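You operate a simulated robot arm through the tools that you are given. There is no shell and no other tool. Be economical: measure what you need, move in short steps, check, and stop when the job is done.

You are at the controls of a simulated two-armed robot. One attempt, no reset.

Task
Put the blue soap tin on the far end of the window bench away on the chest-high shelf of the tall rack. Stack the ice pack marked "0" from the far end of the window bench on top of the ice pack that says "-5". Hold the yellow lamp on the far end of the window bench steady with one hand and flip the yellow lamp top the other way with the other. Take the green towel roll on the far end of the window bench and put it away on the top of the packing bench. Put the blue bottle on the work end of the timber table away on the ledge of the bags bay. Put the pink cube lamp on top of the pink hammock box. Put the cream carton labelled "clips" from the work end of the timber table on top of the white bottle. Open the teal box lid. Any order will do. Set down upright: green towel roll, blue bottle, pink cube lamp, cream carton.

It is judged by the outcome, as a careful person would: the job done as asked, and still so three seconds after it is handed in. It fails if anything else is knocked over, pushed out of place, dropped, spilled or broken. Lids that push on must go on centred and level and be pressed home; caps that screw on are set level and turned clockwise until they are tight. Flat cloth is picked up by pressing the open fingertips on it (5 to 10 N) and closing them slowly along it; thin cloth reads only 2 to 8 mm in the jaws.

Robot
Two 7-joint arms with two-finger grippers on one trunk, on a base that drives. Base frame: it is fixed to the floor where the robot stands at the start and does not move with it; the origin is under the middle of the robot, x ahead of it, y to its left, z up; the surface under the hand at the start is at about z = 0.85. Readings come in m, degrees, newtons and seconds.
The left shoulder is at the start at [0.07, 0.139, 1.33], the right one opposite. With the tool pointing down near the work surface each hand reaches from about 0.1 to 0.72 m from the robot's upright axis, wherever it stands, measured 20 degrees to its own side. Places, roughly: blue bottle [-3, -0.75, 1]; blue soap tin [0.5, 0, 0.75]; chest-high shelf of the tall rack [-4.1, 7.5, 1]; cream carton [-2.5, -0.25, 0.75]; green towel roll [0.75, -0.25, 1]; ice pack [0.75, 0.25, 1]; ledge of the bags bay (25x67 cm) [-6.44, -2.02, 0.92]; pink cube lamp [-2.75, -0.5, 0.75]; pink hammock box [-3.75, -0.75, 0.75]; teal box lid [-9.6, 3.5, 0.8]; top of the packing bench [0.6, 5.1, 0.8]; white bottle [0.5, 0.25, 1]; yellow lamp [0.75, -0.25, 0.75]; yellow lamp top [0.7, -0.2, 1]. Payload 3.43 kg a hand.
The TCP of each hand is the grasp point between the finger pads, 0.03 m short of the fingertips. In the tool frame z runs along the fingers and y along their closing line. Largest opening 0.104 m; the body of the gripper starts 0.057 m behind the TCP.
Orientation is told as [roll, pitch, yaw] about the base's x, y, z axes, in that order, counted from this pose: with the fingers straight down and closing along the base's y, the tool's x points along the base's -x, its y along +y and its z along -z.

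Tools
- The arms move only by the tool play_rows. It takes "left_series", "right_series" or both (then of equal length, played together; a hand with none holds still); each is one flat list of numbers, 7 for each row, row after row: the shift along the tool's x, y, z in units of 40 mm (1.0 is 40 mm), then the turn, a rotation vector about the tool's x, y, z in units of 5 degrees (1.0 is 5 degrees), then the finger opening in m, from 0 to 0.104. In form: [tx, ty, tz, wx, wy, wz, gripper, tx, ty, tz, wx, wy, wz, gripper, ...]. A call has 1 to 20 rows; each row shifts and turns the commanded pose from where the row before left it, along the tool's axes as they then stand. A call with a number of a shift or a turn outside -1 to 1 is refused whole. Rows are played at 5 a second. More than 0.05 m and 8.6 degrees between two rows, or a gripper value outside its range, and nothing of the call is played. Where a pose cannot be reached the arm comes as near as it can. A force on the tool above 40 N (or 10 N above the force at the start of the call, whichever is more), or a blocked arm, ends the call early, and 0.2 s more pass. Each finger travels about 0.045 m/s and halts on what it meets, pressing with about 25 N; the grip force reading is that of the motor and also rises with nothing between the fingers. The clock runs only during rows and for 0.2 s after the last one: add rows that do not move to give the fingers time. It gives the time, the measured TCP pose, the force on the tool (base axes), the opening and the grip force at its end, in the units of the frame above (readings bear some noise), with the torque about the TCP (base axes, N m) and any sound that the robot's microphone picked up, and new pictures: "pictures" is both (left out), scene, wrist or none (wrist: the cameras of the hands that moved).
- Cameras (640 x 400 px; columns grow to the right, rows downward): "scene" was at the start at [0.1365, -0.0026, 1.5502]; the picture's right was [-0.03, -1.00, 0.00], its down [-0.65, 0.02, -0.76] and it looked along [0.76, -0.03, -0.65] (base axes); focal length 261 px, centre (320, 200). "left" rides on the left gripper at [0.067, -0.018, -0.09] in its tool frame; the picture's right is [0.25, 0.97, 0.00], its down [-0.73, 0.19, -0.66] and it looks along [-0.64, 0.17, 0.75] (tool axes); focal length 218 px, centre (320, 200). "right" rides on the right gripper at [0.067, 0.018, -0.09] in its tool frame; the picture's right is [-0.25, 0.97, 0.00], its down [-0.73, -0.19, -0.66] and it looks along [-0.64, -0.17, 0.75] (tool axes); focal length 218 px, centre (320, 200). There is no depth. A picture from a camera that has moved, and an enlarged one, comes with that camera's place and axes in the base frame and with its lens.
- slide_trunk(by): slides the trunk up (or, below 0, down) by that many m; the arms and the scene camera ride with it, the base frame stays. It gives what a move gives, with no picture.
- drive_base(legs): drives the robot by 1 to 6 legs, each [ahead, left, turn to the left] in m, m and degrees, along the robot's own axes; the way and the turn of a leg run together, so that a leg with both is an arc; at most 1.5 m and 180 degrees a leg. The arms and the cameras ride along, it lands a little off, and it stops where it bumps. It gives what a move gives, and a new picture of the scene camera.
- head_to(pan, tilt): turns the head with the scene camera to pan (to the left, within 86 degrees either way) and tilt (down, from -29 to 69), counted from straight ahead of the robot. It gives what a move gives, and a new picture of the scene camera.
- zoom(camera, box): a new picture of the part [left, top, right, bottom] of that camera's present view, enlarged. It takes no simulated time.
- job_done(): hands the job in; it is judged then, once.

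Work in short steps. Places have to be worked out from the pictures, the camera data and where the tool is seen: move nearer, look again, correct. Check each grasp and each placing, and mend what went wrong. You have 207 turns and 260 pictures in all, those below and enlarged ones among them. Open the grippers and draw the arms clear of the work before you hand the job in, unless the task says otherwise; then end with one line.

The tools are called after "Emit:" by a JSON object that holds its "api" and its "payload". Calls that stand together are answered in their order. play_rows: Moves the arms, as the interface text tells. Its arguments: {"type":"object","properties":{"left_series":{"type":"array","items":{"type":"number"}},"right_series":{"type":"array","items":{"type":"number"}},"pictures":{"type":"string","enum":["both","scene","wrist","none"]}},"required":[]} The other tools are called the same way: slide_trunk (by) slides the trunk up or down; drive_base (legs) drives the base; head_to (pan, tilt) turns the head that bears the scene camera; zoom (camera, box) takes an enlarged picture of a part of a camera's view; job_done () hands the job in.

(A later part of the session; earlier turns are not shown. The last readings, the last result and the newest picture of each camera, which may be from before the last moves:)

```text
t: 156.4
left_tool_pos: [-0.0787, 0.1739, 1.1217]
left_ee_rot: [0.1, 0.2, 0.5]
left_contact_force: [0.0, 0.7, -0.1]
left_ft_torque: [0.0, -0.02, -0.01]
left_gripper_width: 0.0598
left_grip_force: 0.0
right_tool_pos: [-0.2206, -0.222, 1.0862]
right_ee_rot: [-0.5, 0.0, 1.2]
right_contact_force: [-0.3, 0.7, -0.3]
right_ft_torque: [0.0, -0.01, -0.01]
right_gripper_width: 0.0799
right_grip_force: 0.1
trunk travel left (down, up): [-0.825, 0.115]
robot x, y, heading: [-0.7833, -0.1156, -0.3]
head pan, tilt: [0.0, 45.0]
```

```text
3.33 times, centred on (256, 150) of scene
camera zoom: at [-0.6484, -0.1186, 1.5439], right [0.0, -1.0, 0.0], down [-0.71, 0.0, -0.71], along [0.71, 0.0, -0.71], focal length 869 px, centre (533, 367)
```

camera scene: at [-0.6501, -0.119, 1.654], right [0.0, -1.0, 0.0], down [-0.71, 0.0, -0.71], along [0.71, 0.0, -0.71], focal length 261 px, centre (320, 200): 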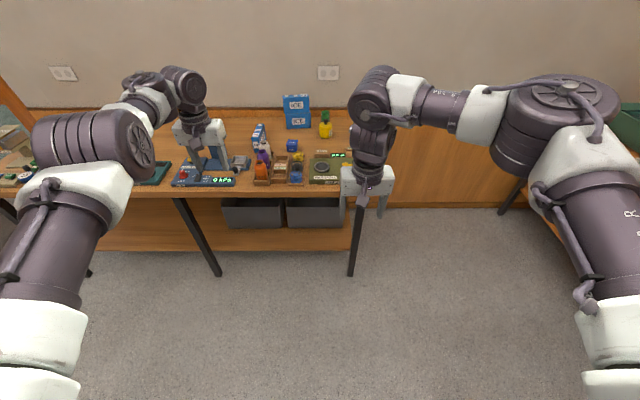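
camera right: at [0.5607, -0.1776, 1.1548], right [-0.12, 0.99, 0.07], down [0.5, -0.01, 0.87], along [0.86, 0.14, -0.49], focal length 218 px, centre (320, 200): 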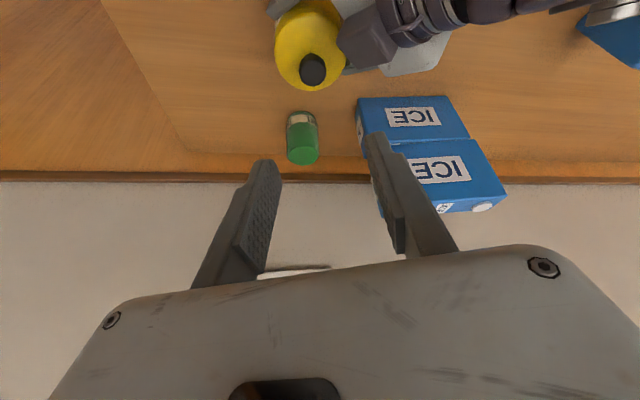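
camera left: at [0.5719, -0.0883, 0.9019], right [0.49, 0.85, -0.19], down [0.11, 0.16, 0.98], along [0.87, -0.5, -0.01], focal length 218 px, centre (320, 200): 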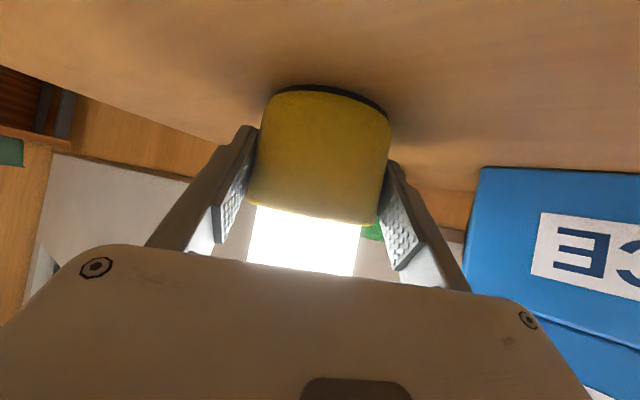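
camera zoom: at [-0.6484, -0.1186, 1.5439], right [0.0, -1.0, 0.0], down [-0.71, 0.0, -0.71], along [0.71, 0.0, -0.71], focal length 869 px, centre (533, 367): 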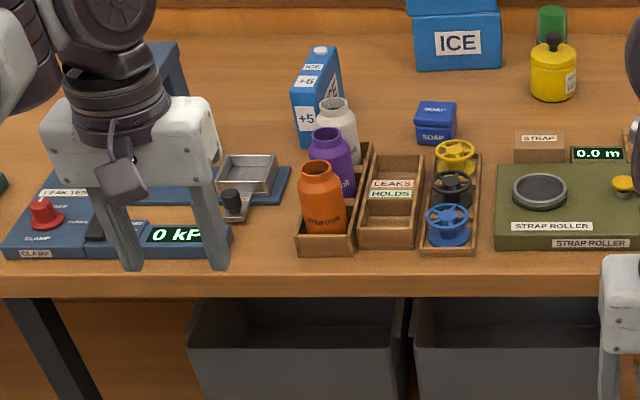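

The tester hasn't moved. Now drive to the bench front at y≈0.2 to pick the soap tin with the right hand.

Emit:
{"api": "drive_base", "payload": {"legs": [[0.35, 0, 0.3], [0, 0.315, 0], [0.42, 0, 0]]}}

Emit:
{"api": "zoom", "payload": {"camera": "right", "box": [0, 0, 640, 400]}}

```text
t: 162.6
left_tool_pos: [0.6853, 0.4971, 1.1233]
left_ee_rot: [-0.1, 0.2, 1.2]
left_contact_force: [-0.3, 0.0, 0.3]
left_ft_torque: [0.04, 0.01, 0.01]
left_gripper_width: 0.0599
left_grip_force: 0.1
right_tool_pos: [0.5472, 0.1013, 1.0877]
right_ee_rot: [-0.6, -0.1, 1.7]
right_contact_force: [0.2, 0.1, 0.8]
right_ft_torque: [0.02, -0.04, 0.02]
right_gripper_width: 0.0802
right_grip_force: 0.0
trunk travel left (down, up): [-0.825, 0.115]
robot x, y, heading: [-0.0151, 0.1999, 0.3]
head pan, tilt: [0.0, 45.0]
camera scene: at [0.1181, 0.1993, 1.5441], right [0.01, -1.0, 0.0], down [-0.71, 0.0, -0.71], along [0.71, 0.0, -0.71], focal length 261 px, centre (320, 200)
```

scene: 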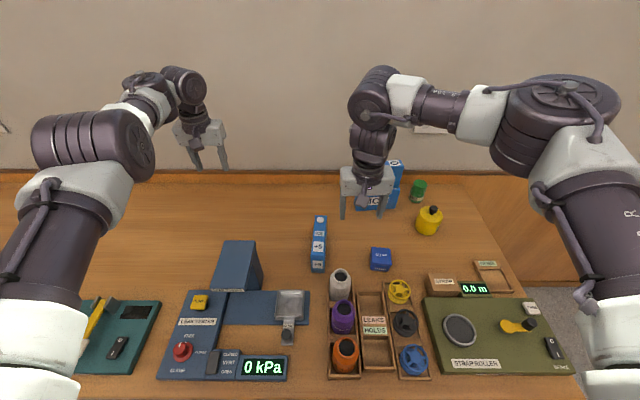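

```text
1.00 times, centred on (320, 200) of right (not enlarged: the box is as wide or as high as the picture)
camera zoom: at [0.4788, 0.118, 1.177], right [0.22, 0.97, -0.01], down [0.73, -0.16, 0.66], along [0.64, -0.15, -0.75], focal length 218 px, centre (320, 200)
```

zoom: 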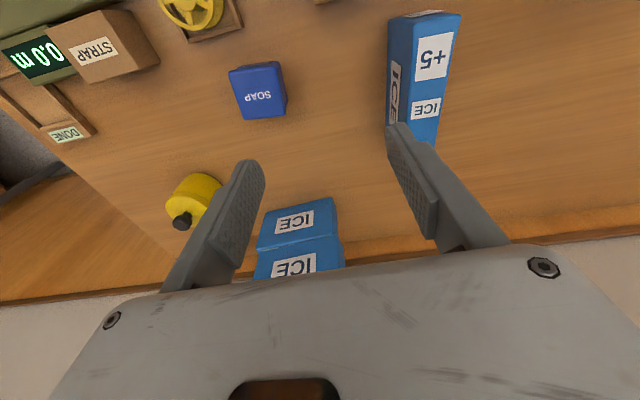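

Soap tin: top centre ≈(0.535, 0.029), ~5.8 cm wide, top z≈0.905, yaw ≈ -4°. Descend the right hand on it.

Emit:
{"api": "play_rows", "payload": {"right_series": [0.06, -0.45, 0.5, 0, 0, 0.28, 0.095, 0.06, -0.45, 0.5, 0, 0, 0.28, 0.095, 0.06, -0.45, 0.5, 0, 0, 0.28, 0.095, 0.06, -0.45, 0.5, 0, 0, 0.28, 0.095, 0.06, 0, 1, 0, 0, 0, 0.095, 0, 0, 1, 0, 0, 0, 0.095, 0, 0, 0.6, 0, 0, 0, 0.095, 0, 0, 0.2, 0, 0, 0, 0.095], "pictures": "wrist"}}

```text
t: 164.4
left_tool_pos: [0.687, 0.497, 1.1209]
left_ee_rot: [0.1, 0.3, 1.1]
left_contact_force: [-0.6, 0.2, 0.0]
left_ft_torque: [0.0, 0.01, 0.01]
left_gripper_width: 0.0599
left_grip_force: 0.0
right_tool_pos: [0.5367, 0.0283, 0.8953]
right_ee_rot: [-0.5, -0.2, -3.8]
right_contact_force: [-1.2, 0.1, 0.9]
right_ft_torque: [-0.01, 0.0, 0.0]
right_gripper_width: 0.0948
right_grip_force: 0.0
trunk travel left (down, up): [-0.825, 0.115]
robot x, y, heading: [-0.0103, 0.1956, 0.3]
head pan, tilt: [0.0, 45.0]
camera right: at [0.4697, 0.0525, 0.9843], right [0.32, 0.95, -0.01], down [0.71, -0.23, 0.66], along [0.62, -0.22, -0.75], focal length 218 px, centre (320, 200)
```

right: 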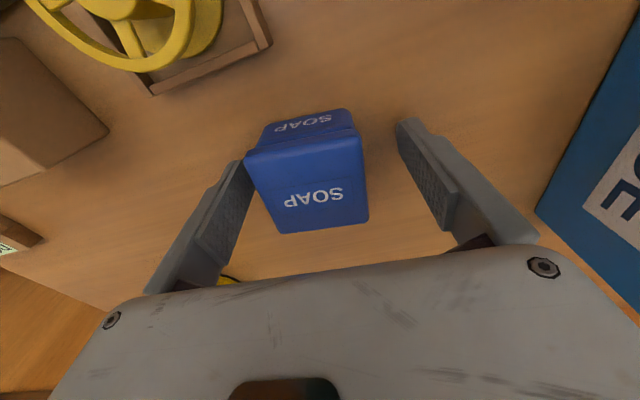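

Shift 8 mm toward the tin, lower 7 mm, and close.

Emit:
{"api": "play_rows", "payload": {"right_series": [0, -0.2, 0, 0, 0, 0, 0.095, 0, 0, 0.18, 0, 0, 0, 0.095, 0, 0, 0, 0, 0, 0, 0.07, 0, 0, 0, 0, 0, 0, 0.045, 0, 0, 0, 0, 0, 0, 0.045, 0, 0, 0, 0, 0, 0, 0.045, 0, 0, -1, 0, 0, 0, 0.045, 0, 0, -1, 0, 0, 0, 0.045, 0, 0, -1, 0, 0, 0, 0.045, 0, 0, -1, 0, 0, 0, 0.045, 0, 0, -1, 0, 0, 0, 0.045], "pictures": "wrist"}}

```text
t: 166.8
left_tool_pos: [0.6856, 0.4984, 1.1226]
left_ee_rot: [0.0, 0.2, 1.1]
left_contact_force: [-0.6, -0.4, -0.3]
left_ft_torque: [-0.02, -0.01, -0.01]
left_gripper_width: 0.06
left_grip_force: 0.2
right_tool_pos: [0.5353, 0.0223, 1.091]
right_ee_rot: [-0.6, -0.2, -4.0]
right_contact_force: [0.1, 0.6, -1.1]
right_ft_torque: [-0.02, -0.03, 0.0]
right_gripper_width: 0.0563
right_grip_force: 24.5
trunk travel left (down, up): [-0.825, 0.115]
robot x, y, heading: [-0.0104, 0.1979, 0.4]
head pan, tilt: [0.0, 45.0]
camera right: at [0.469, 0.0466, 1.1799], right [0.32, 0.95, -0.01], down [0.71, -0.23, 0.66], along [0.62, -0.22, -0.75], focal length 218 px, centre (320, 200)
```

right: 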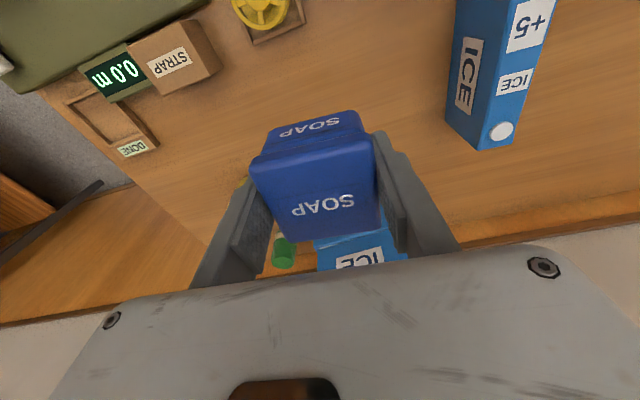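

Tin held. Back off and move to the right of the bench end, arms still high.

Emit:
{"api": "drive_base", "payload": {"legs": [[-0.45, 0, 0], [0, -0.93, 0]]}}

Emit:
{"api": "play_rows", "payload": {"left_series": [0.9, 0.75, 0, 0, 0, 0, 0.08, 0.9, 0.75, 0, 0, 0, 0, 0.08, 0.9, 0.75, 0, 0, 0, 0, 0.08, 0.9, 0.75, 0, 0, 0, 0, 0.08, 0.9, 0.75, 0, 0, 0, 0, 0.08, 0.9, 0.75, 0, 0, 0, 0, 0.08], "right_series": [0.5, -0.2, 0, 0, 0, 0, 0.045, 0.5, -0.2, 0, 0, 0, 0, 0.045, 0.5, -0.2, 0, 0, 0, 0, 0.045, 0.5, -0.2, 0, 0, 0, 0, 0.045, 0.5, -0.2, 0, 0, 0, 0, 0.045, 0.5, -0.2, 0, 0, 0, 0, 0.045], "pictures": "scene"}}

```text
t: 174.1
left_tool_pos: [0.2307, -0.4587, 1.1214]
left_ee_rot: [0.0, 0.3, 0.4]
left_contact_force: [-0.2, -0.2, 0.3]
left_ft_torque: [0.04, 0.01, 0.0]
left_gripper_width: 0.0601
left_grip_force: 0.0
right_tool_pos: [0.0763, -0.9319, 1.0905]
right_ee_rot: [-0.6, -0.1, -4.6]
right_contact_force: [0.3, 0.8, -1.5]
right_ft_torque: [0.01, -0.01, 0.01]
right_gripper_width: 0.0564
right_grip_force: 25.0
trunk travel left (down, up): [-0.825, 0.115]
robot x, y, heading: [-0.4702, -0.7502, -0.2]
head pan, tilt: [0.0, 45.0]
camera scene: at [-0.3392, -0.75, 1.5438], right [-0.01, -1.0, 0.0], down [-0.71, 0.0, -0.71], along [0.71, 0.0, -0.71], focal length 261 px, centre (320, 200)
```

scene: 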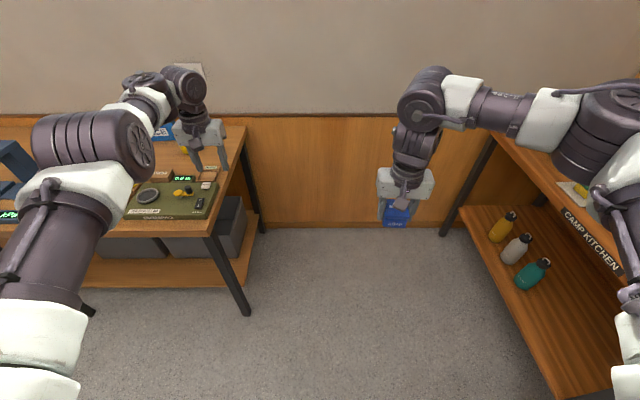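

```text
t: 175.5
left_tool_pos: [0.1053, -0.2389, 1.1317]
left_ee_rot: [-0.1, 0.3, 0.4]
left_contact_force: [0.5, -0.4, -0.9]
left_ft_torque: [-0.01, -0.01, 0.0]
left_gripper_width: 0.08
left_grip_force: 0.0
left hand out of reach, approached as far as the arm can: row 2, 3, 4, 5, 6
right_tool_pos: [-0.0453, -0.9742, 1.0907]
right_ee_rot: [-0.6, -0.1, -4.5]
right_contact_force: [0.0, 0.3, -1.2]
right_ft_torque: [0.0, -0.01, 0.01]
right_gripper_width: 0.0562
right_grip_force: 24.9
right hand out of reach, approached as far as the arm can: row 6
trunk travel left (down, up): [-0.825, 0.115]
robot x, y, heading: [-0.4735, -0.7514, -0.3]
head pan, tilt: [0.0, 45.0]
camera scene: at [-0.3416, -0.7498, 1.5441], right [-0.01, -1.0, 0.0], down [-0.71, 0.0, -0.71], along [0.71, 0.0, -0.71], focal length 261 px, centre (320, 200)
```

scene: 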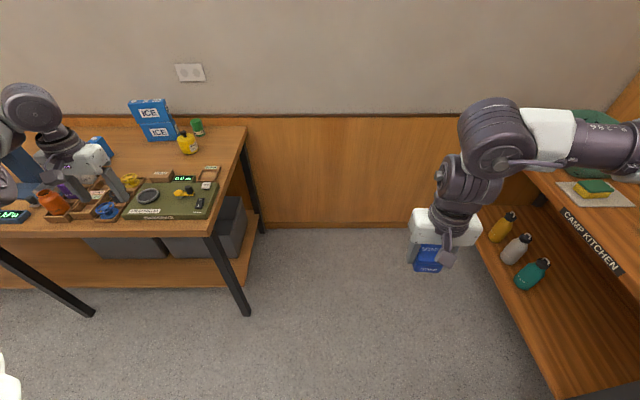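

Now drive forward so the left hand ends above the towel roll.

Emit:
{"api": "drive_base", "payload": {"legs": [[0.7, 0.06, 0.3]]}}

Emit:
{"api": "zoom", "payload": {"camera": "left", "box": [0, 0, 640, 400]}}

```text
t: 179.4
left_tool_pos: [0.8156, -0.1885, 1.1324]
left_ee_rot: [0.0, 0.3, 0.1]
left_contact_force: [-0.2, -0.9, 0.0]
left_ft_torque: [0.03, -0.02, 0.01]
left_gripper_width: 0.0798
left_grip_force: 0.1
right_tool_pos: [0.6603, -0.9236, 1.0909]
right_ee_rot: [-0.4, 0.0, -4.8]
right_contact_force: [0.1, -0.5, -1.1]
right_ft_torque: [-0.01, 0.01, 0.01]
right_gripper_width: 0.0561
right_grip_force: 25.0
trunk travel left (down, up): [-0.825, 0.115]
robot x, y, heading: [0.2306, -0.6982, -0.8]
head pan, tilt: [0.0, 45.0]
camera scene: at [0.3659, -0.697, 1.544], right [-0.01, -1.0, 0.0], down [-0.71, 0.01, -0.71], along [0.71, -0.01, -0.71], focal length 261 px, centre (320, 200)
```

scene: 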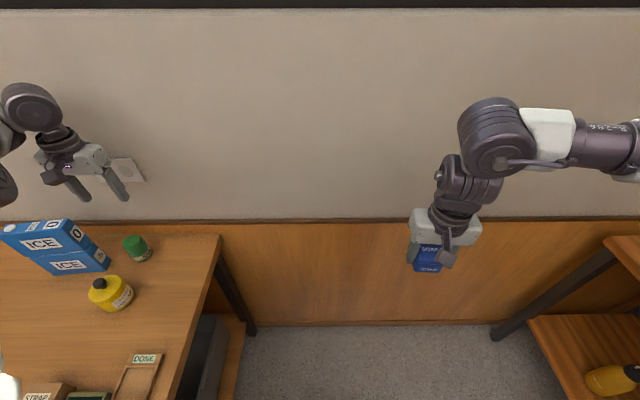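

```text
1.00 times, centred on (320, 200) of left (not enlarged: the box is as wide or as high as the picture)
camera zoom: at [0.749, -0.206, 1.2233], right [-0.25, 0.97, 0.0], down [0.73, 0.19, 0.65], along [0.63, 0.17, -0.76], focal length 218 px, centre (320, 200)
```

zoom: 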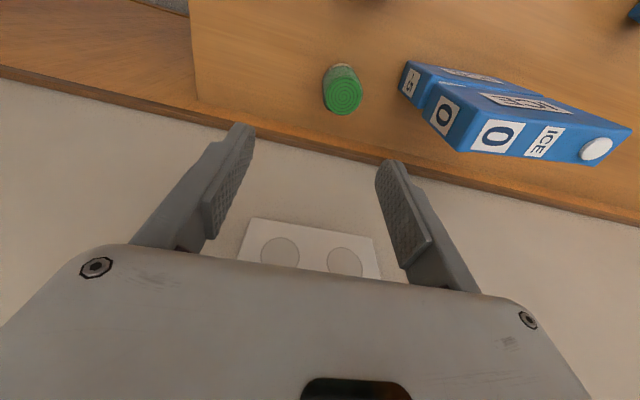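

Towel top centre ≈(0.821, -0.154). Align and descend with the left hand.

Emit:
{"api": "play_rows", "payload": {"left_series": [-0.14, 0.86, 0, 0, 0, 0, 0.08, 0, 0, 1, 0, 0, 0, 0.08, 0, 0, 1, 0, 0, 0, 0.08, 0, 0, 1, 0, 0, 0, 0.08, 0, 0, 1, 0, 0, 0, 0.08, 0, 0, 0, 0, 0, 0, 0.08], "pictures": "wrist"}}

```text
t: 180.8
left_tool_pos: [0.825, -0.1553, 0.9699]
left_ee_rot: [0.0, 0.4, -0.1]
left_contact_force: [0.4, 0.1, -0.3]
left_ft_torque: [-0.03, -0.01, 0.01]
left_gripper_width: 0.0799
left_grip_force: 0.0
right_tool_pos: [0.662, -0.9234, 1.0898]
right_ee_rot: [-0.4, 0.1, -4.8]
right_contact_force: [-0.1, -0.8, -1.4]
right_ft_torque: [-0.01, 0.0, -0.02]
right_gripper_width: 0.0563
right_grip_force: 24.9
trunk travel left (down, up): [-0.825, 0.115]
robot x, y, heading: [0.2336, -0.6938, -0.8]
head pan, tilt: [0.0, 45.0]
camera left: at [0.7565, -0.1724, 1.0616], right [-0.25, 0.97, 0.0], down [0.73, 0.19, 0.65], along [0.63, 0.17, -0.76], focal length 218 px, centre (320, 200)
```

left: 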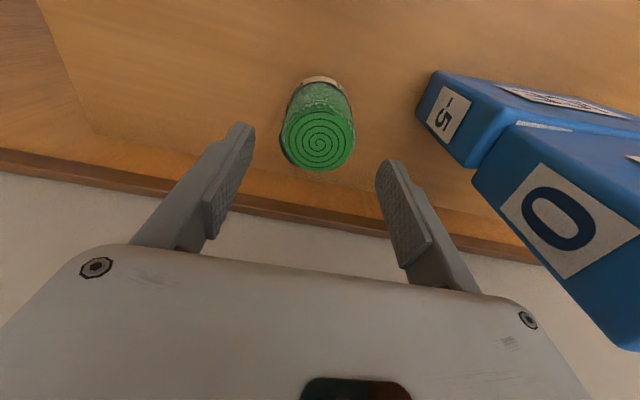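

Aligned. Descend 8 cm, close, and lift.

Emit:
{"api": "play_rows", "payload": {"left_series": [0, 0, 1, 0, 0, 0, 0.08, 0, 0, 0.9, 0, 0, 0, 0.08, 0, 0, 0, 0, 0, 0, 0.06, 0, 0, 0, 0, 0, 0, 0.03, 0, 0, 0, 0, 0, 0, 0.03, 0, 0, 0, 0, 0, 0, 0.03, 0, 0, -1, 0, 0, 0, 0.03, 0, 0, -1, 0, 0, 0, 0.03, 0, 0, -1, 0, 0, 0, 0.03, 0, 0, -1, 0, 0, 0, 0.03, 0, 0, -1, 0, 0, 0, 0.03, 0, 0, -1, 0, 0, 0, 0.03], "pictures": "wrist"}}

```text
t: 183.4
left_tool_pos: [0.8202, -0.1536, 1.1362]
left_ee_rot: [-0.1, 0.4, 0.1]
left_contact_force: [0.7, 0.5, -0.5]
left_ft_torque: [0.03, 0.0, 0.03]
left_gripper_width: 0.0479
left_grip_force: 25.5
right_tool_pos: [0.6616, -0.9237, 1.0888]
right_ee_rot: [-0.5, 0.1, -4.8]
right_contact_force: [0.2, -0.6, -1.4]
right_ft_torque: [0.05, -0.01, 0.04]
right_gripper_width: 0.0561
right_grip_force: 25.7
trunk travel left (down, up): [-0.825, 0.115]
robot x, y, heading: [0.2314, -0.6967, -0.4]
head pan, tilt: [0.0, 45.0]
camera left: at [0.7534, -0.1715, 1.2281], right [-0.25, 0.97, 0.0], down [0.73, 0.19, 0.65], along [0.63, 0.17, -0.76], focal length 218 px, centre (320, 200)
```

left: 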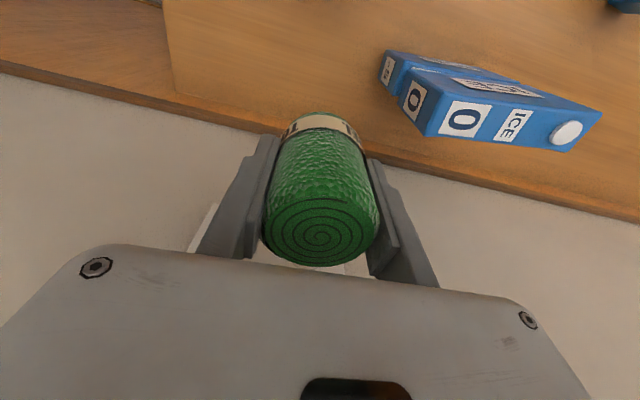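

Towel held upright. Back out, then bring the left hand in front.

Emit:
{"api": "drive_base", "payload": {"legs": [[-0.53, -0.05, 0]]}}

Emit:
{"api": "play_rows", "payload": {"left_series": [-0.2, -0.93, 0, 0, 0, 0, 0.03, -0.2, -0.93, 0, 0, 0, 0, 0.03, -0.2, -0.93, 0, 0, 0, 0, 0.03, -0.1, -0.93, 0, 0, 0, 0, 0.03, -0.1, -0.93, 0, 0, 0, 0, 0.03, 0, -0.93, 0, 0, 0, 0, 0.03, 0, -0.6, 0, 0, 0, 0, 0.03], "pictures": "none"}}

```text
t: 186.5
left_tool_pos: [0.2947, -0.1981, 1.1357]
left_ee_rot: [-0.1, 0.3, -0.2]
left_contact_force: [-1.3, 0.2, -0.9]
left_ft_torque: [0.01, 0.0, 0.01]
left_gripper_width: 0.0476
left_grip_force: 24.6
right_tool_pos: [0.1305, -0.9671, 1.0889]
right_ee_rot: [-0.5, 0.1, -5.0]
right_contact_force: [-0.2, -0.3, -0.7]
right_ft_torque: [-0.02, 0.0, -0.02]
right_gripper_width: 0.0563
right_grip_force: 25.3
trunk travel left (down, up): [-0.825, 0.115]
robot x, y, heading: [-0.3006, -0.7376, -0.9]
head pan, tilt: [0.0, 45.0]
camera scene: at [-0.1628, -0.7394, 1.5437], right [-0.02, -1.0, 0.0], down [-0.71, 0.01, -0.71], along [0.71, -0.01, -0.71], focal length 261 px, centre (320, 200)
```

scene: 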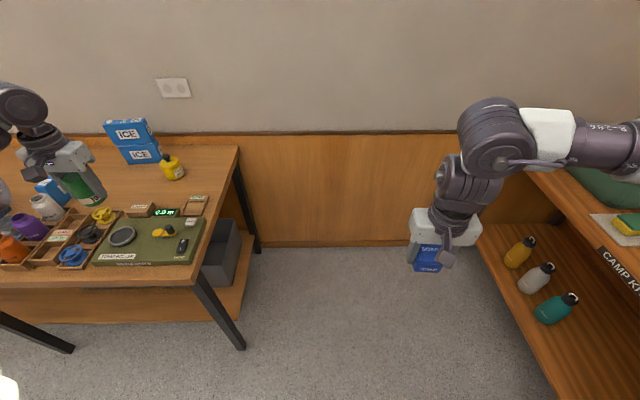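

```text
t: 188.1
left_tool_pos: [0.3605, -0.437, 1.1374]
left_ee_rot: [0.0, 0.4, -0.2]
left_contact_force: [-0.1, -0.1, -0.9]
left_ft_torque: [0.02, 0.0, -0.02]
left_gripper_width: 0.0478
left_grip_force: 25.5
left hand out of reach, approached as far as the arm can: row 3, 4, 5, 6, 7
right_tool_pos: [0.1306, -0.9688, 1.0885]
right_ee_rot: [-0.3, 0.1, -5.0]
right_contact_force: [-0.4, 0.2, -1.8]
right_ft_torque: [-0.03, 0.01, 0.0]
right_gripper_width: 0.0564
right_grip_force: 25.0
trunk travel left (down, up): [-0.825, 0.115]
robot x, y, heading: [-0.2978, -0.7381, -1.0]
head pan, tilt: [0.0, 45.0]
```

Turn to face +y along the aisle and look ahead.

Emit:
{"api": "drive_base", "payload": {"legs": [[0, 0, 91]]}}

Emit:
{"api": "head_to", "payload": {"pan": 0, "tilt": 12}}

```text
t: 192.3
left_tool_pos: [-0.6185, -0.0892, 1.1383]
left_ee_rot: [0.0, 0.5, 91.4]
left_contact_force: [-0.6, -1.5, -1.1]
left_ft_torque: [-0.04, -0.01, -0.02]
left_gripper_width: 0.0478
left_grip_force: 25.3
right_tool_pos: [-0.0802, -0.3062, 1.0894]
right_ee_rot: [-0.4, 0.0, 86.6]
right_contact_force: [0.9, -0.2, -1.8]
right_ft_torque: [-0.03, 0.01, -0.01]
right_gripper_width: 0.0564
right_grip_force: 24.9
trunk travel left (down, up): [-0.825, 0.115]
robot x, y, heading: [-0.3018, -0.7383, 90.6]
head pan, tilt: [0.0, 45.0]
camera scene: at [-0.2976, -0.6055, 1.5438], right [1.0, 0.01, 0.0], down [0.01, -0.71, -0.71], along [-0.01, 0.71, -0.71], focal length 261 px, centre (320, 200)
```

scene: 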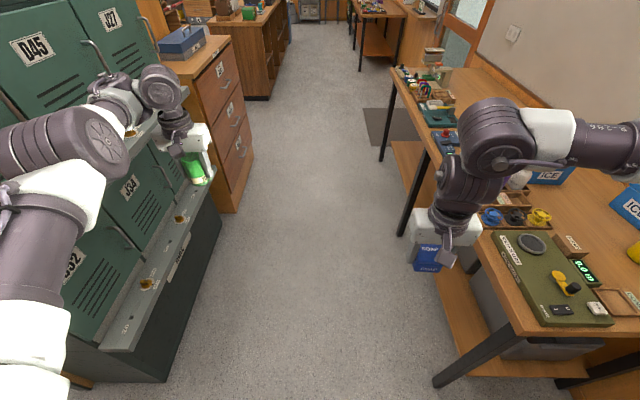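

```text
t: 193.3
left_tool_pos: [-0.6189, -0.0892, 1.1383]
left_ee_rot: [-0.2, 0.4, 91.4]
left_contact_force: [-0.4, -0.4, -1.9]
left_ft_torque: [-0.01, 0.02, -0.02]
left_gripper_width: 0.0477
left_grip_force: 25.3
right_tool_pos: [-0.0795, -0.3042, 1.0888]
right_ee_rot: [-0.4, -0.1, 86.6]
right_contact_force: [-0.5, -0.7, -1.4]
right_ft_torque: [0.0, 0.01, 0.01]
right_gripper_width: 0.0564
right_grip_force: 25.0
trunk travel left (down, up): [-0.825, 0.115]
robot x, y, heading: [-0.2993, -0.7369, 90.7]
head pan, tilt: [0.0, 12.0]
camera scene: at [-0.2981, -0.5936, 1.5954], right [1.0, 0.01, 0.0], down [0.0, -0.21, -0.98], along [-0.01, 0.98, -0.21], focal length 261 px, centre (320, 200)
```

scene: 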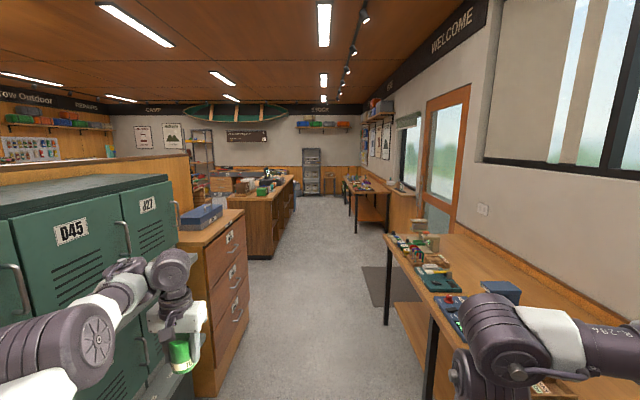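

Aisle is clear. Shift right a bit to clear the lockers and drive up the aisle in legs.

Emit:
{"api": "drive_base", "payload": {"legs": [[0.05, -0.14, 0], [1.4, 0, -0.7], [1.4, 0, 0], [1.4, -0.05, 0]]}}

```text
t: 214.6
left_tool_pos: [-0.583, 4.1781, 1.1383]
left_ee_rot: [0.0, 0.4, 93.6]
left_contact_force: [0.4, 0.5, -0.3]
left_ft_torque: [0.0, 0.02, -0.03]
left_gripper_width: 0.0478
left_grip_force: 25.0
right_tool_pos: [-0.0359, 3.9828, 1.0904]
right_ee_rot: [-0.4, -0.1, 88.7]
right_contact_force: [-0.4, 0.0, -0.9]
right_ft_torque: [-0.01, 0.0, 0.01]
right_gripper_width: 0.0565
right_grip_force: 24.9
trunk travel left (down, up): [-0.825, 0.115]
robot x, y, heading: [-0.2362, 3.5441, 92.8]
head pan, tilt: [0.0, 12.0]
camera scene: at [-0.2432, 3.686, 1.5956], right [1.0, 0.05, 0.0], down [0.01, -0.21, -0.98], along [-0.05, 0.98, -0.21], focal length 261 px, centre (320, 200)
```

scene: 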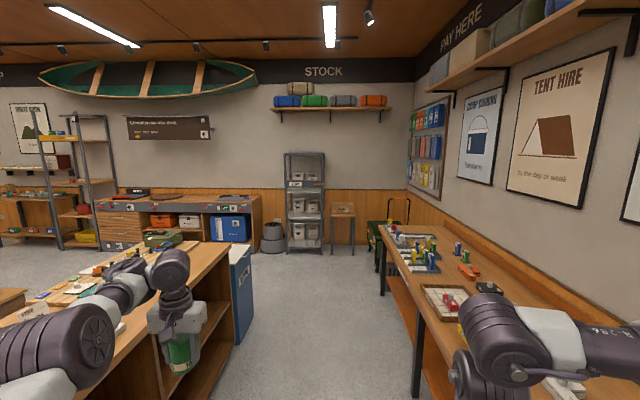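

The packing bench is the table on the right (x≥0.3). Drive to y≈5.05, turn right to face it.

Emit:
{"api": "drive_base", "payload": {"legs": [[1.5, 0, -2.8], [0, 0, -90]]}}

Emit:
{"api": "head_to", "payload": {"pan": 0, "tilt": 42}}

```text
t: 225.9
left_tool_pos: [0.3715, 5.3647, 1.1371]
left_ee_rot: [-0.1, 0.5, 0.0]
left_contact_force: [0.2, -0.1, -1.4]
left_ft_torque: [0.01, 0.02, 0.0]
left_gripper_width: 0.0477
left_grip_force: 25.4
right_tool_pos: [0.1435, 4.8302, 1.0879]
right_ee_rot: [-0.5, 0.0, -4.8]
right_contact_force: [0.4, 0.3, -1.4]
right_ft_torque: [0.02, -0.01, 0.01]
right_gripper_width: 0.0563
right_grip_force: 24.7
trunk travel left (down, up): [-0.825, 0.115]
robot x, y, heading: [-0.2844, 5.0595, -0.7]
head pan, tilt: [0.0, 12.0]
camera scene: at [-0.1396, 5.058, 1.5955], right [-0.01, -1.0, 0.0], down [-0.21, 0.0, -0.98], along [0.98, -0.01, -0.21], focal length 261 px, centre (320, 200)
```

scene: 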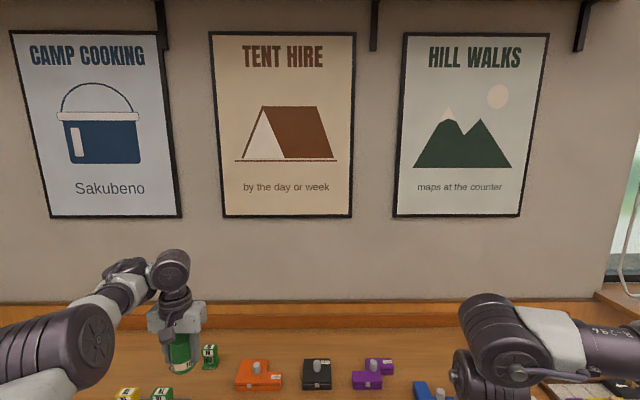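

```text
t: 226.9
left_tool_pos: [0.371, 5.3649, 1.1378]
left_ee_rot: [-0.1, 0.5, 0.1]
left_contact_force: [0.4, -0.1, -1.2]
left_ft_torque: [-0.04, 0.02, -0.01]
left_gripper_width: 0.0475
left_grip_force: 25.0
right_tool_pos: [0.1422, 4.8313, 1.0894]
right_ee_rot: [-0.4, -0.1, -4.9]
right_contact_force: [-0.2, 0.6, -1.5]
right_ft_torque: [0.02, -0.01, 0.03]
right_gripper_width: 0.0564
right_grip_force: 24.9
trunk travel left (down, up): [-0.825, 0.115]
robot x, y, heading: [-0.2844, 5.0552, -0.7]
head pan, tilt: [0.0, 42.0]
camera scene: at [-0.1493, 5.0578, 1.5482], right [-0.01, -1.0, 0.0], down [-0.67, 0.01, -0.74], along [0.74, -0.01, -0.67], focal length 261 px, centre (320, 200)
```

scene: 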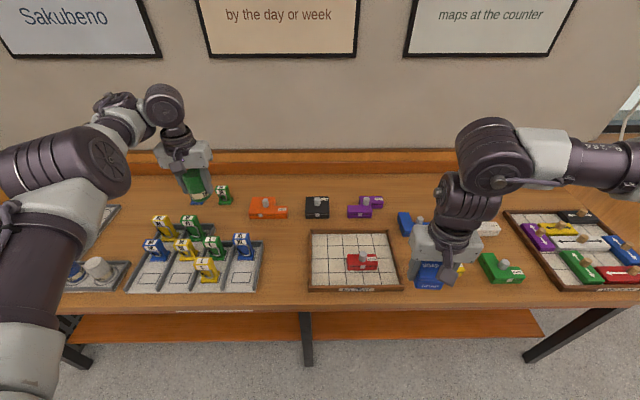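

Free spot on this bench between the two boards, about (0.42, 5.16). Shift base so the left hand is over it.

Emit:
{"api": "drive_base", "payload": {"legs": [[0.06, -0.19, 0.7]]}}

Emit:
{"api": "zoom", "payload": {"camera": "left", "box": [0, 0, 640, 400]}}

```text
t: 228.5
left_tool_pos: [0.4238, 5.1891, 1.1381]
left_ee_rot: [-0.2, 0.5, 1.1]
left_contact_force: [-0.2, -0.2, -1.6]
left_ft_torque: [-0.04, -0.02, 0.01]
left_gripper_width: 0.0476
left_grip_force: 25.0
right_tool_pos: [0.2043, 4.6518, 1.0908]
right_ee_rot: [-0.6, 0.0, -3.9]
right_contact_force: [0.3, -0.3, -1.4]
right_ft_torque: [-0.05, 0.05, 0.01]
right_gripper_width: 0.0566
right_grip_force: 24.8
trunk travel left (down, up): [-0.825, 0.115]
robot x, y, heading: [-0.2268, 4.8685, 0.2]
head pan, tilt: [0.0, 42.0]
camera scene: at [-0.0913, 4.8745, 1.5483], right [0.0, -1.0, 0.0], down [-0.67, 0.0, -0.74], along [0.74, 0.0, -0.67], focal length 261 px, centre (320, 200)
```

scene: 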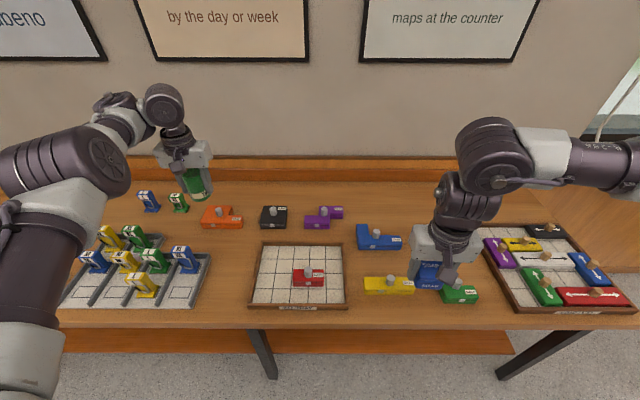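

```text
1.00 times, centred on (320, 200) of left (not enlarged: the box is as wide or as high as the picture)
camera zoom: at [0.3576, 5.1704, 1.2286], right [-0.27, 0.96, 0.0], down [0.73, 0.21, 0.65], along [0.63, 0.17, -0.76], focal length 218 px, centre (320, 200)
```

zoom: 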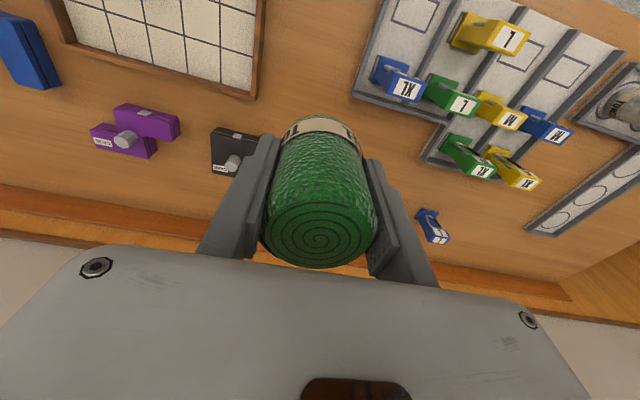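

Gap centre is y≈5.17, x≈0.42. Lower the towel there to just above the expected top.

Emit:
{"api": "play_rows", "payload": {"left_series": [0, -0.45, 0.6, 0, 0, 0, 0.03, 0, 0, 1, 0, 0, 0, 0.03, 0, 0, 1, 0, 0, 0, 0.03, 0, 0, 1, 0, 0, 0, 0.03, 0, 0, 1, 0, 0, 0, 0.03, 0, 0, 1, 0, 0, 0, 0.03, 0, 0, 0.8, 0, 0, 0, 0.03, 0, 0, 0, 0, 0, 0, 0.03], "pictures": "both"}}

```text
t: 230.3
left_tool_pos: [0.4245, 5.1681, 0.8803]
left_ee_rot: [0.0, 0.5, 1.1]
left_contact_force: [0.8, -0.7, -2.1]
left_ft_torque: [-0.01, -0.04, 0.0]
left_gripper_width: 0.0478
left_grip_force: 25.6
right_tool_pos: [0.2066, 4.6497, 1.0895]
right_ee_rot: [-0.4, 0.0, -3.9]
right_contact_force: [0.1, -0.4, -1.0]
right_ft_torque: [-0.01, -0.01, -0.02]
right_gripper_width: 0.0563
right_grip_force: 25.1
trunk travel left (down, up): [-0.825, 0.115]
robot x, y, heading: [-0.2265, 4.8648, 0.3]
head pan, tilt: [0.0, 42.0]
camera scene: at [-0.0905, 4.8708, 1.5482], right [0.0, -1.0, 0.0], down [-0.67, 0.0, -0.74], along [0.74, 0.0, -0.67], focal length 261 px, centre (320, 200)
camera left: at [0.3582, 5.1499, 0.9721], right [-0.27, 0.96, 0.0], down [0.73, 0.2, 0.65], along [0.63, 0.18, -0.76], focal length 218 px, centre (320, 200)
```

scene: 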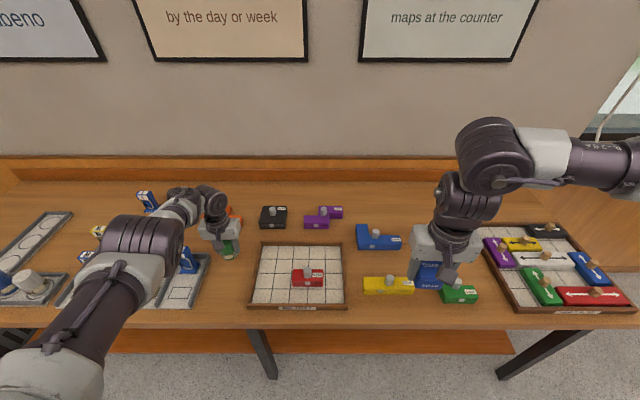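
left: 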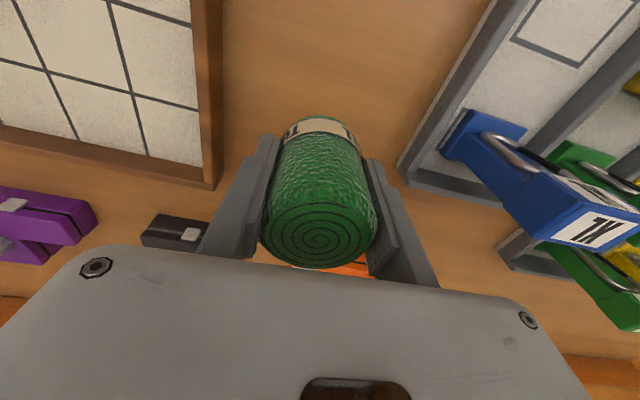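

Lower in small steps until contact.

Emit:
{"api": "play_rows", "payload": {"left_series": [0, 0, 0.2, 0, 0, 0, 0.03, 0, 0, 0.2, 0, 0, 0, 0.03, 0, 0, 0.15, 0, 0, 0, 0.03, 0, 0, 0.15, 0, 0, 0, 0.03, 0, 0, 0.1, 0, 0, 0, 0.03], "pictures": "none"}}

```text
t: 231.5
left_tool_pos: [0.4226, 5.1681, 0.8486]
left_ee_rot: [-0.1, 0.5, 1.1]
left_contact_force: [0.1, 0.0, -2.0]
left_ft_torque: [0.01, 0.02, 0.01]
left_gripper_width: 0.0477
left_grip_force: 25.3
right_tool_pos: [0.2041, 4.6498, 1.0896]
right_ee_rot: [-0.3, 0.1, -3.9]
right_contact_force: [-1.1, -0.3, -0.7]
right_ft_torque: [0.0, 0.03, 0.04]
right_gripper_width: 0.0563
right_grip_force: 25.1
trunk travel left (down, up): [-0.825, 0.115]
robot x, y, heading: [-0.2263, 4.8704, 0.2]
head pan, tilt: [0.0, 42.0]
```

Emit:
{"api": "play_rows", "payload": {"left_series": [0, 0, 0.1, 0, 0, 0, 0.03, 0, 0, 0.1, 0, 0, 0, 0.03, 0, 0, 0.08, 0, 0, 0, 0.03], "pictures": "wrist"}}

```text
t: 232.3
left_tool_pos: [0.4217, 5.1677, 0.8386]
left_ee_rot: [0.0, 0.5, 1.0]
left_contact_force: [0.4, -0.4, -0.8]
left_ft_torque: [-0.01, -0.03, 0.04]
left_gripper_width: 0.0476
left_grip_force: 25.3
right_tool_pos: [0.2066, 4.6495, 1.0893]
right_ee_rot: [-0.4, 0.0, -3.8]
right_contact_force: [0.8, 0.5, -0.8]
right_ft_torque: [-0.01, -0.01, 0.02]
right_gripper_width: 0.0564
right_grip_force: 24.9
trunk travel left (down, up): [-0.825, 0.115]
robot x, y, heading: [-0.2267, 4.8692, 0.1]
head pan, tilt: [0.0, 42.0]
camera left: at [0.356, 5.1487, 0.9295], right [-0.27, 0.96, 0.0], down [0.73, 0.2, 0.65], along [0.63, 0.18, -0.76], focal length 218 px, centre (320, 200)
```

left: 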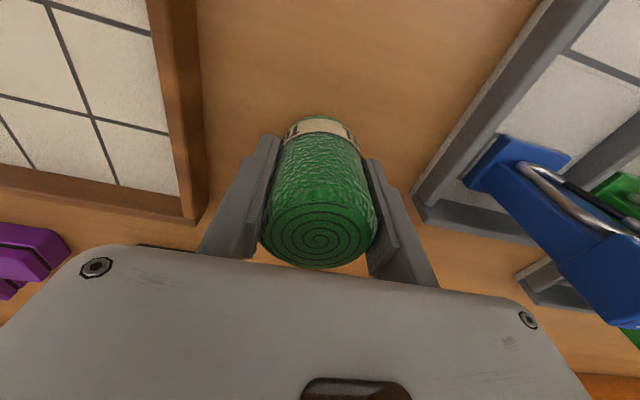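

Continue lowering gently.

Emit:
{"api": "play_rows", "payload": {"left_series": [0, 0, 0.1, 0, 0, 0, 0.03, 0, 0, 0.1, 0, 0, 0, 0.03, 0, 0, 0.1, 0, 0, 0, 0.03, 0, 0, 0.1, 0, 0, 0, 0.03, 0, 0, 0, 0, 0, 0, 0.03], "pictures": "none"}}

```text
t: 233.5
left_tool_pos: [0.4166, 5.1683, 0.8256]
left_ee_rot: [0.0, 0.5, 1.0]
left_contact_force: [0.2, -0.7, -0.4]
left_ft_torque: [0.02, -0.01, -0.02]
left_gripper_width: 0.0476
left_grip_force: 24.6
left hand out of reach, approached as far as the arm can: row 2
right_tool_pos: [0.2059, 4.6483, 1.0907]
right_ee_rot: [-0.4, -0.1, -3.8]
right_contact_force: [-0.5, 0.2, -1.0]
right_ft_torque: [0.01, 0.02, 0.01]
right_gripper_width: 0.0564
right_grip_force: 25.1
trunk travel left (down, up): [-0.825, 0.115]
robot x, y, heading: [-0.2223, 4.866, 0.4]
head pan, tilt: [0.0, 42.0]
```

At reach limit; lower by the trunk instead.

Emit:
{"api": "slide_trunk", "payload": {"by": -0.02}}

```text
t: 234.0
left_tool_pos: [0.4224, 5.1685, 0.8243]
left_ee_rot: [0.1, -0.6, 1.2]
left_contact_force: [-16.8, -4.6, 36.6]
left_ft_torque: [-0.36, 0.76, -0.09]
left_gripper_width: 0.0476
left_grip_force: 24.5
right_tool_pos: [0.2015, 4.6478, 1.0756]
right_ee_rot: [-0.3, -0.2, -3.8]
right_contact_force: [-0.4, 0.6, -1.3]
right_ft_torque: [-0.06, 0.07, 0.03]
right_gripper_width: 0.056
right_grip_force: 24.8
trunk travel left (down, up): [-0.811, 0.129]
robot x, y, heading: [-0.2265, 4.8733, 0.4]
head pan, tilt: [0.0, 42.0]
stopped: the force on the tool passed its limit at 55 N (the readings are from after the stop); the commanded pose is now the measured one
```

Contact: the towel stands on the bench. Release and rise.

Emit:
{"api": "play_rows", "payload": {"left_series": [0, 0, -0.03, 0, 0, 0, 0.04, 0, 0, 0, 0, 0, 0, 0.055, 0, 0, 0, 0, 0, 0, 0.07, 0, 0, 0, 0, 0, 0, 0.08, 0, 0, -0.4, 0, 0, 0, 0.08, 0, 0, -1, 0, 0, 0, 0.08, 0, 0, -1, 0, 0, 0, 0.08, 0, 0, -1, 0, 0, 0, 0.08, 0, 0, -1, 0, 0, 0, 0.08, 0, 0, -1, 0, 0, 0, 0.08, 0, 0, -1, 0, 0, 0, 0.08, 0, 0, -1, 0, 0, 0, 0.08], "pictures": "both"}}

```text
t: 236.6
left_tool_pos: [0.4505, 5.1586, 1.0786]
left_ee_rot: [0.2, -0.2, 1.0]
left_contact_force: [-0.2, 0.2, -0.2]
left_ft_torque: [0.0, -0.01, 0.0]
left_gripper_width: 0.0804
left_grip_force: 0.0
left hand out of reach, approached as far as the arm can: row 10, 11, 12
right_tool_pos: [0.2062, 4.6478, 1.0755]
right_ee_rot: [-0.5, 0.0, -3.8]
right_contact_force: [-0.3, -0.6, -0.3]
right_ft_torque: [0.03, 0.02, -0.03]
right_gripper_width: 0.0564
right_grip_force: 25.6
trunk travel left (down, up): [-0.811, 0.129]
robot x, y, heading: [-0.2248, 4.867, 0.1]
head pan, tilt: [0.0, 42.0]
camera scene: at [-0.0906, 4.8702, 1.5339], right [0.0, -1.0, 0.0], down [-0.67, 0.0, -0.74], along [0.74, 0.0, -0.67], focal length 261 px, centre (320, 200)
camera left: at [0.3832, 5.1383, 1.1699], right [-0.27, 0.96, 0.0], down [0.72, 0.2, 0.66], along [0.63, 0.18, -0.75], focal length 218 px, centre (320, 200)
```

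scene: 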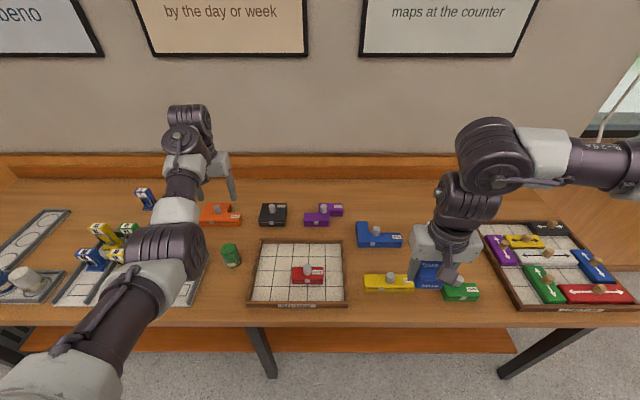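
left: 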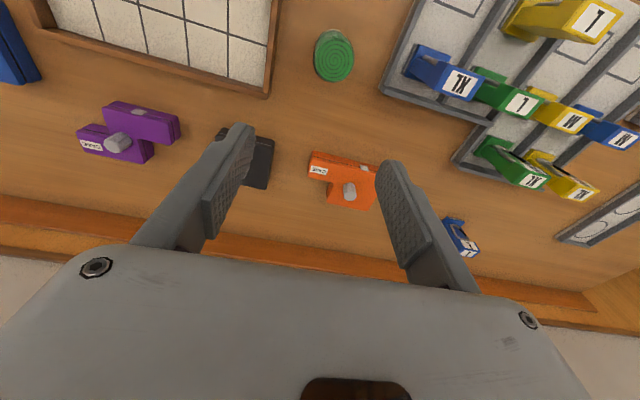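

Towel stands upright. Back the base away and stretch the left arm to restore its posture.

Emit:
{"api": "drive_base", "payload": {"legs": [[-0.35, 0, 0]]}}

Emit:
{"api": "play_rows", "payload": {"left_series": [-1, 0, 0, 0, 0, 0, 0.08, -0.5, 0, -0.5, 0, 0, 0, 0.08, 0, 0, -1, 0, 0, 0, 0.08, 0, 0, -1, 0, 0, 0, 0.08, 0, 0, -0.5, 0, 0, 0, 0.08], "pictures": "scene"}}

```text
t: 238.8
left_tool_pos: [0.1095, 5.1541, 1.0796]
left_ee_rot: [0.2, -0.2, 0.8]
left_contact_force: [-0.2, -0.8, -0.4]
left_ft_torque: [-0.02, 0.0, -0.04]
left_gripper_width: 0.0801
left_grip_force: 0.0
right_tool_pos: [-0.1386, 4.646, 1.0757]
right_ee_rot: [-0.5, 0.1, -4.1]
right_contact_force: [-1.0, 0.0, -0.5]
right_ft_torque: [-0.02, -0.03, 0.01]
right_gripper_width: 0.0564
right_grip_force: 25.3
trunk travel left (down, up): [-0.811, 0.129]
robot x, y, heading: [-0.5707, 4.8703, -0.0]
head pan, tilt: [0.0, 42.0]
camera scene: at [-0.4322, 4.8695, 1.5337], right [0.0, -1.0, 0.0], down [-0.67, 0.0, -0.74], along [0.74, 0.0, -0.67], focal length 261 px, centre (320, 200)
```

scene: 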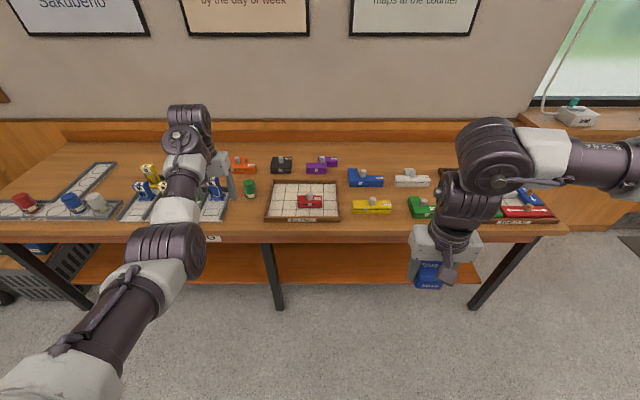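

```text
t: 240.0
left_tool_pos: [0.149, 5.1529, 1.1951]
left_ee_rot: [0.1, -0.2, 0.8]
left_contact_force: [-0.3, -0.6, 0.3]
left_ft_torque: [0.0, 0.03, -0.01]
left_gripper_width: 0.0797
left_grip_force: 0.1
left hand out of reach, approached as far as the arm can: row 2
right_tool_pos: [-0.1375, 4.6459, 1.0755]
right_ee_rot: [-0.5, 0.0, -4.1]
right_contact_force: [0.0, 1.1, -1.6]
right_ft_torque: [-0.01, 0.04, 0.01]
right_gripper_width: 0.056
right_grip_force: 24.5
trunk travel left (down, up): [-0.811, 0.129]
robot x, y, heading: [-0.5693, 4.8717, 0.0]
head pan, tilt: [0.0, 42.0]
camera scene: at [-0.4339, 4.8692, 1.5338], right [0.0, -1.0, 0.0], down [-0.67, 0.0, -0.74], along [0.74, 0.0, -0.67], focal length 261 px, centre (320, 200)
```

scene: 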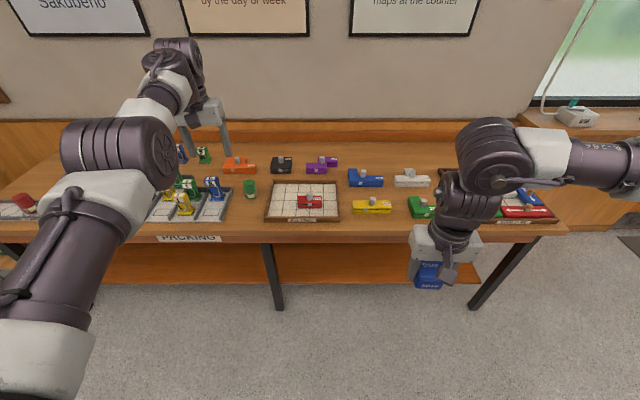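

"PACKING" bench confirmed. Turn to +y and drive up past the counter.

Emit:
{"api": "drive_base", "payload": {"legs": [[0.1, 0, 90], [1.4, 0, 0], [0, 0, 90]]}}

Emit:
{"api": "head_to", "payload": {"pan": 0, "tilt": 15}}

```text
t: 254.5
left_tool_pos: [-1.2055, 6.0313, 1.1957]
left_ee_rot: [0.2, -0.3, -179.4]
left_contact_force: [0.5, 0.1, -0.1]
left_ft_torque: [0.01, 0.02, 0.01]
left_gripper_width: 0.0801
left_grip_force: 0.1
right_tool_pos: [-0.9162, 6.5352, 1.0745]
right_ee_rot: [-0.4, 0.0, 175.7]
right_contact_force: [-0.2, 0.8, -1.3]
right_ft_torque: [-0.04, -0.01, 0.0]
right_gripper_width: 0.0561
right_grip_force: 25.1
trunk travel left (down, up): [-0.811, 0.129]
robot x, y, heading: [-0.4857, 6.3104, 179.8]
head pan, tilt: [0.0, 42.0]
camera scene: at [-0.6188, 6.3128, 1.5339], right [0.0, 1.0, 0.0], down [0.67, 0.0, -0.74], along [-0.74, 0.0, -0.67], focal length 261 px, centre (320, 200)
```

scene: 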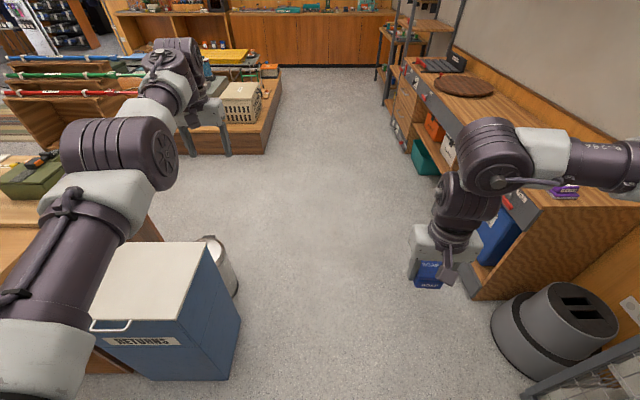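

```text
t: 255.4
left_tool_pos: [-1.2066, 6.0305, 1.1954]
left_ee_rot: [-0.1, -0.3, -179.5]
left_contact_force: [0.5, -0.2, 0.5]
left_ft_torque: [-0.02, -0.02, 0.0]
left_gripper_width: 0.0801
left_grip_force: 0.0
right_tool_pos: [-0.9166, 6.5357, 1.0754]
right_ee_rot: [-0.4, 0.1, 175.6]
right_contact_force: [1.2, 0.4, -1.1]
right_ft_torque: [-0.02, 0.02, -0.02]
right_gripper_width: 0.0563
right_grip_force: 25.0
trunk travel left (down, up): [-0.811, 0.129]
robot x, y, heading: [-0.4868, 6.3106, 179.8]
head pan, tilt: [0.0, 15.0]
camera scene: at [-0.6287, 6.3125, 1.5763], right [0.0, 1.0, 0.0], down [0.26, 0.0, -0.97], along [-0.97, 0.0, -0.26], focal length 261 px, centre (320, 200)
```

scene: 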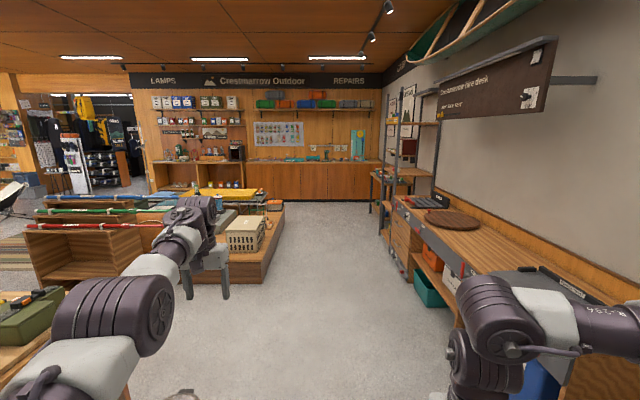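

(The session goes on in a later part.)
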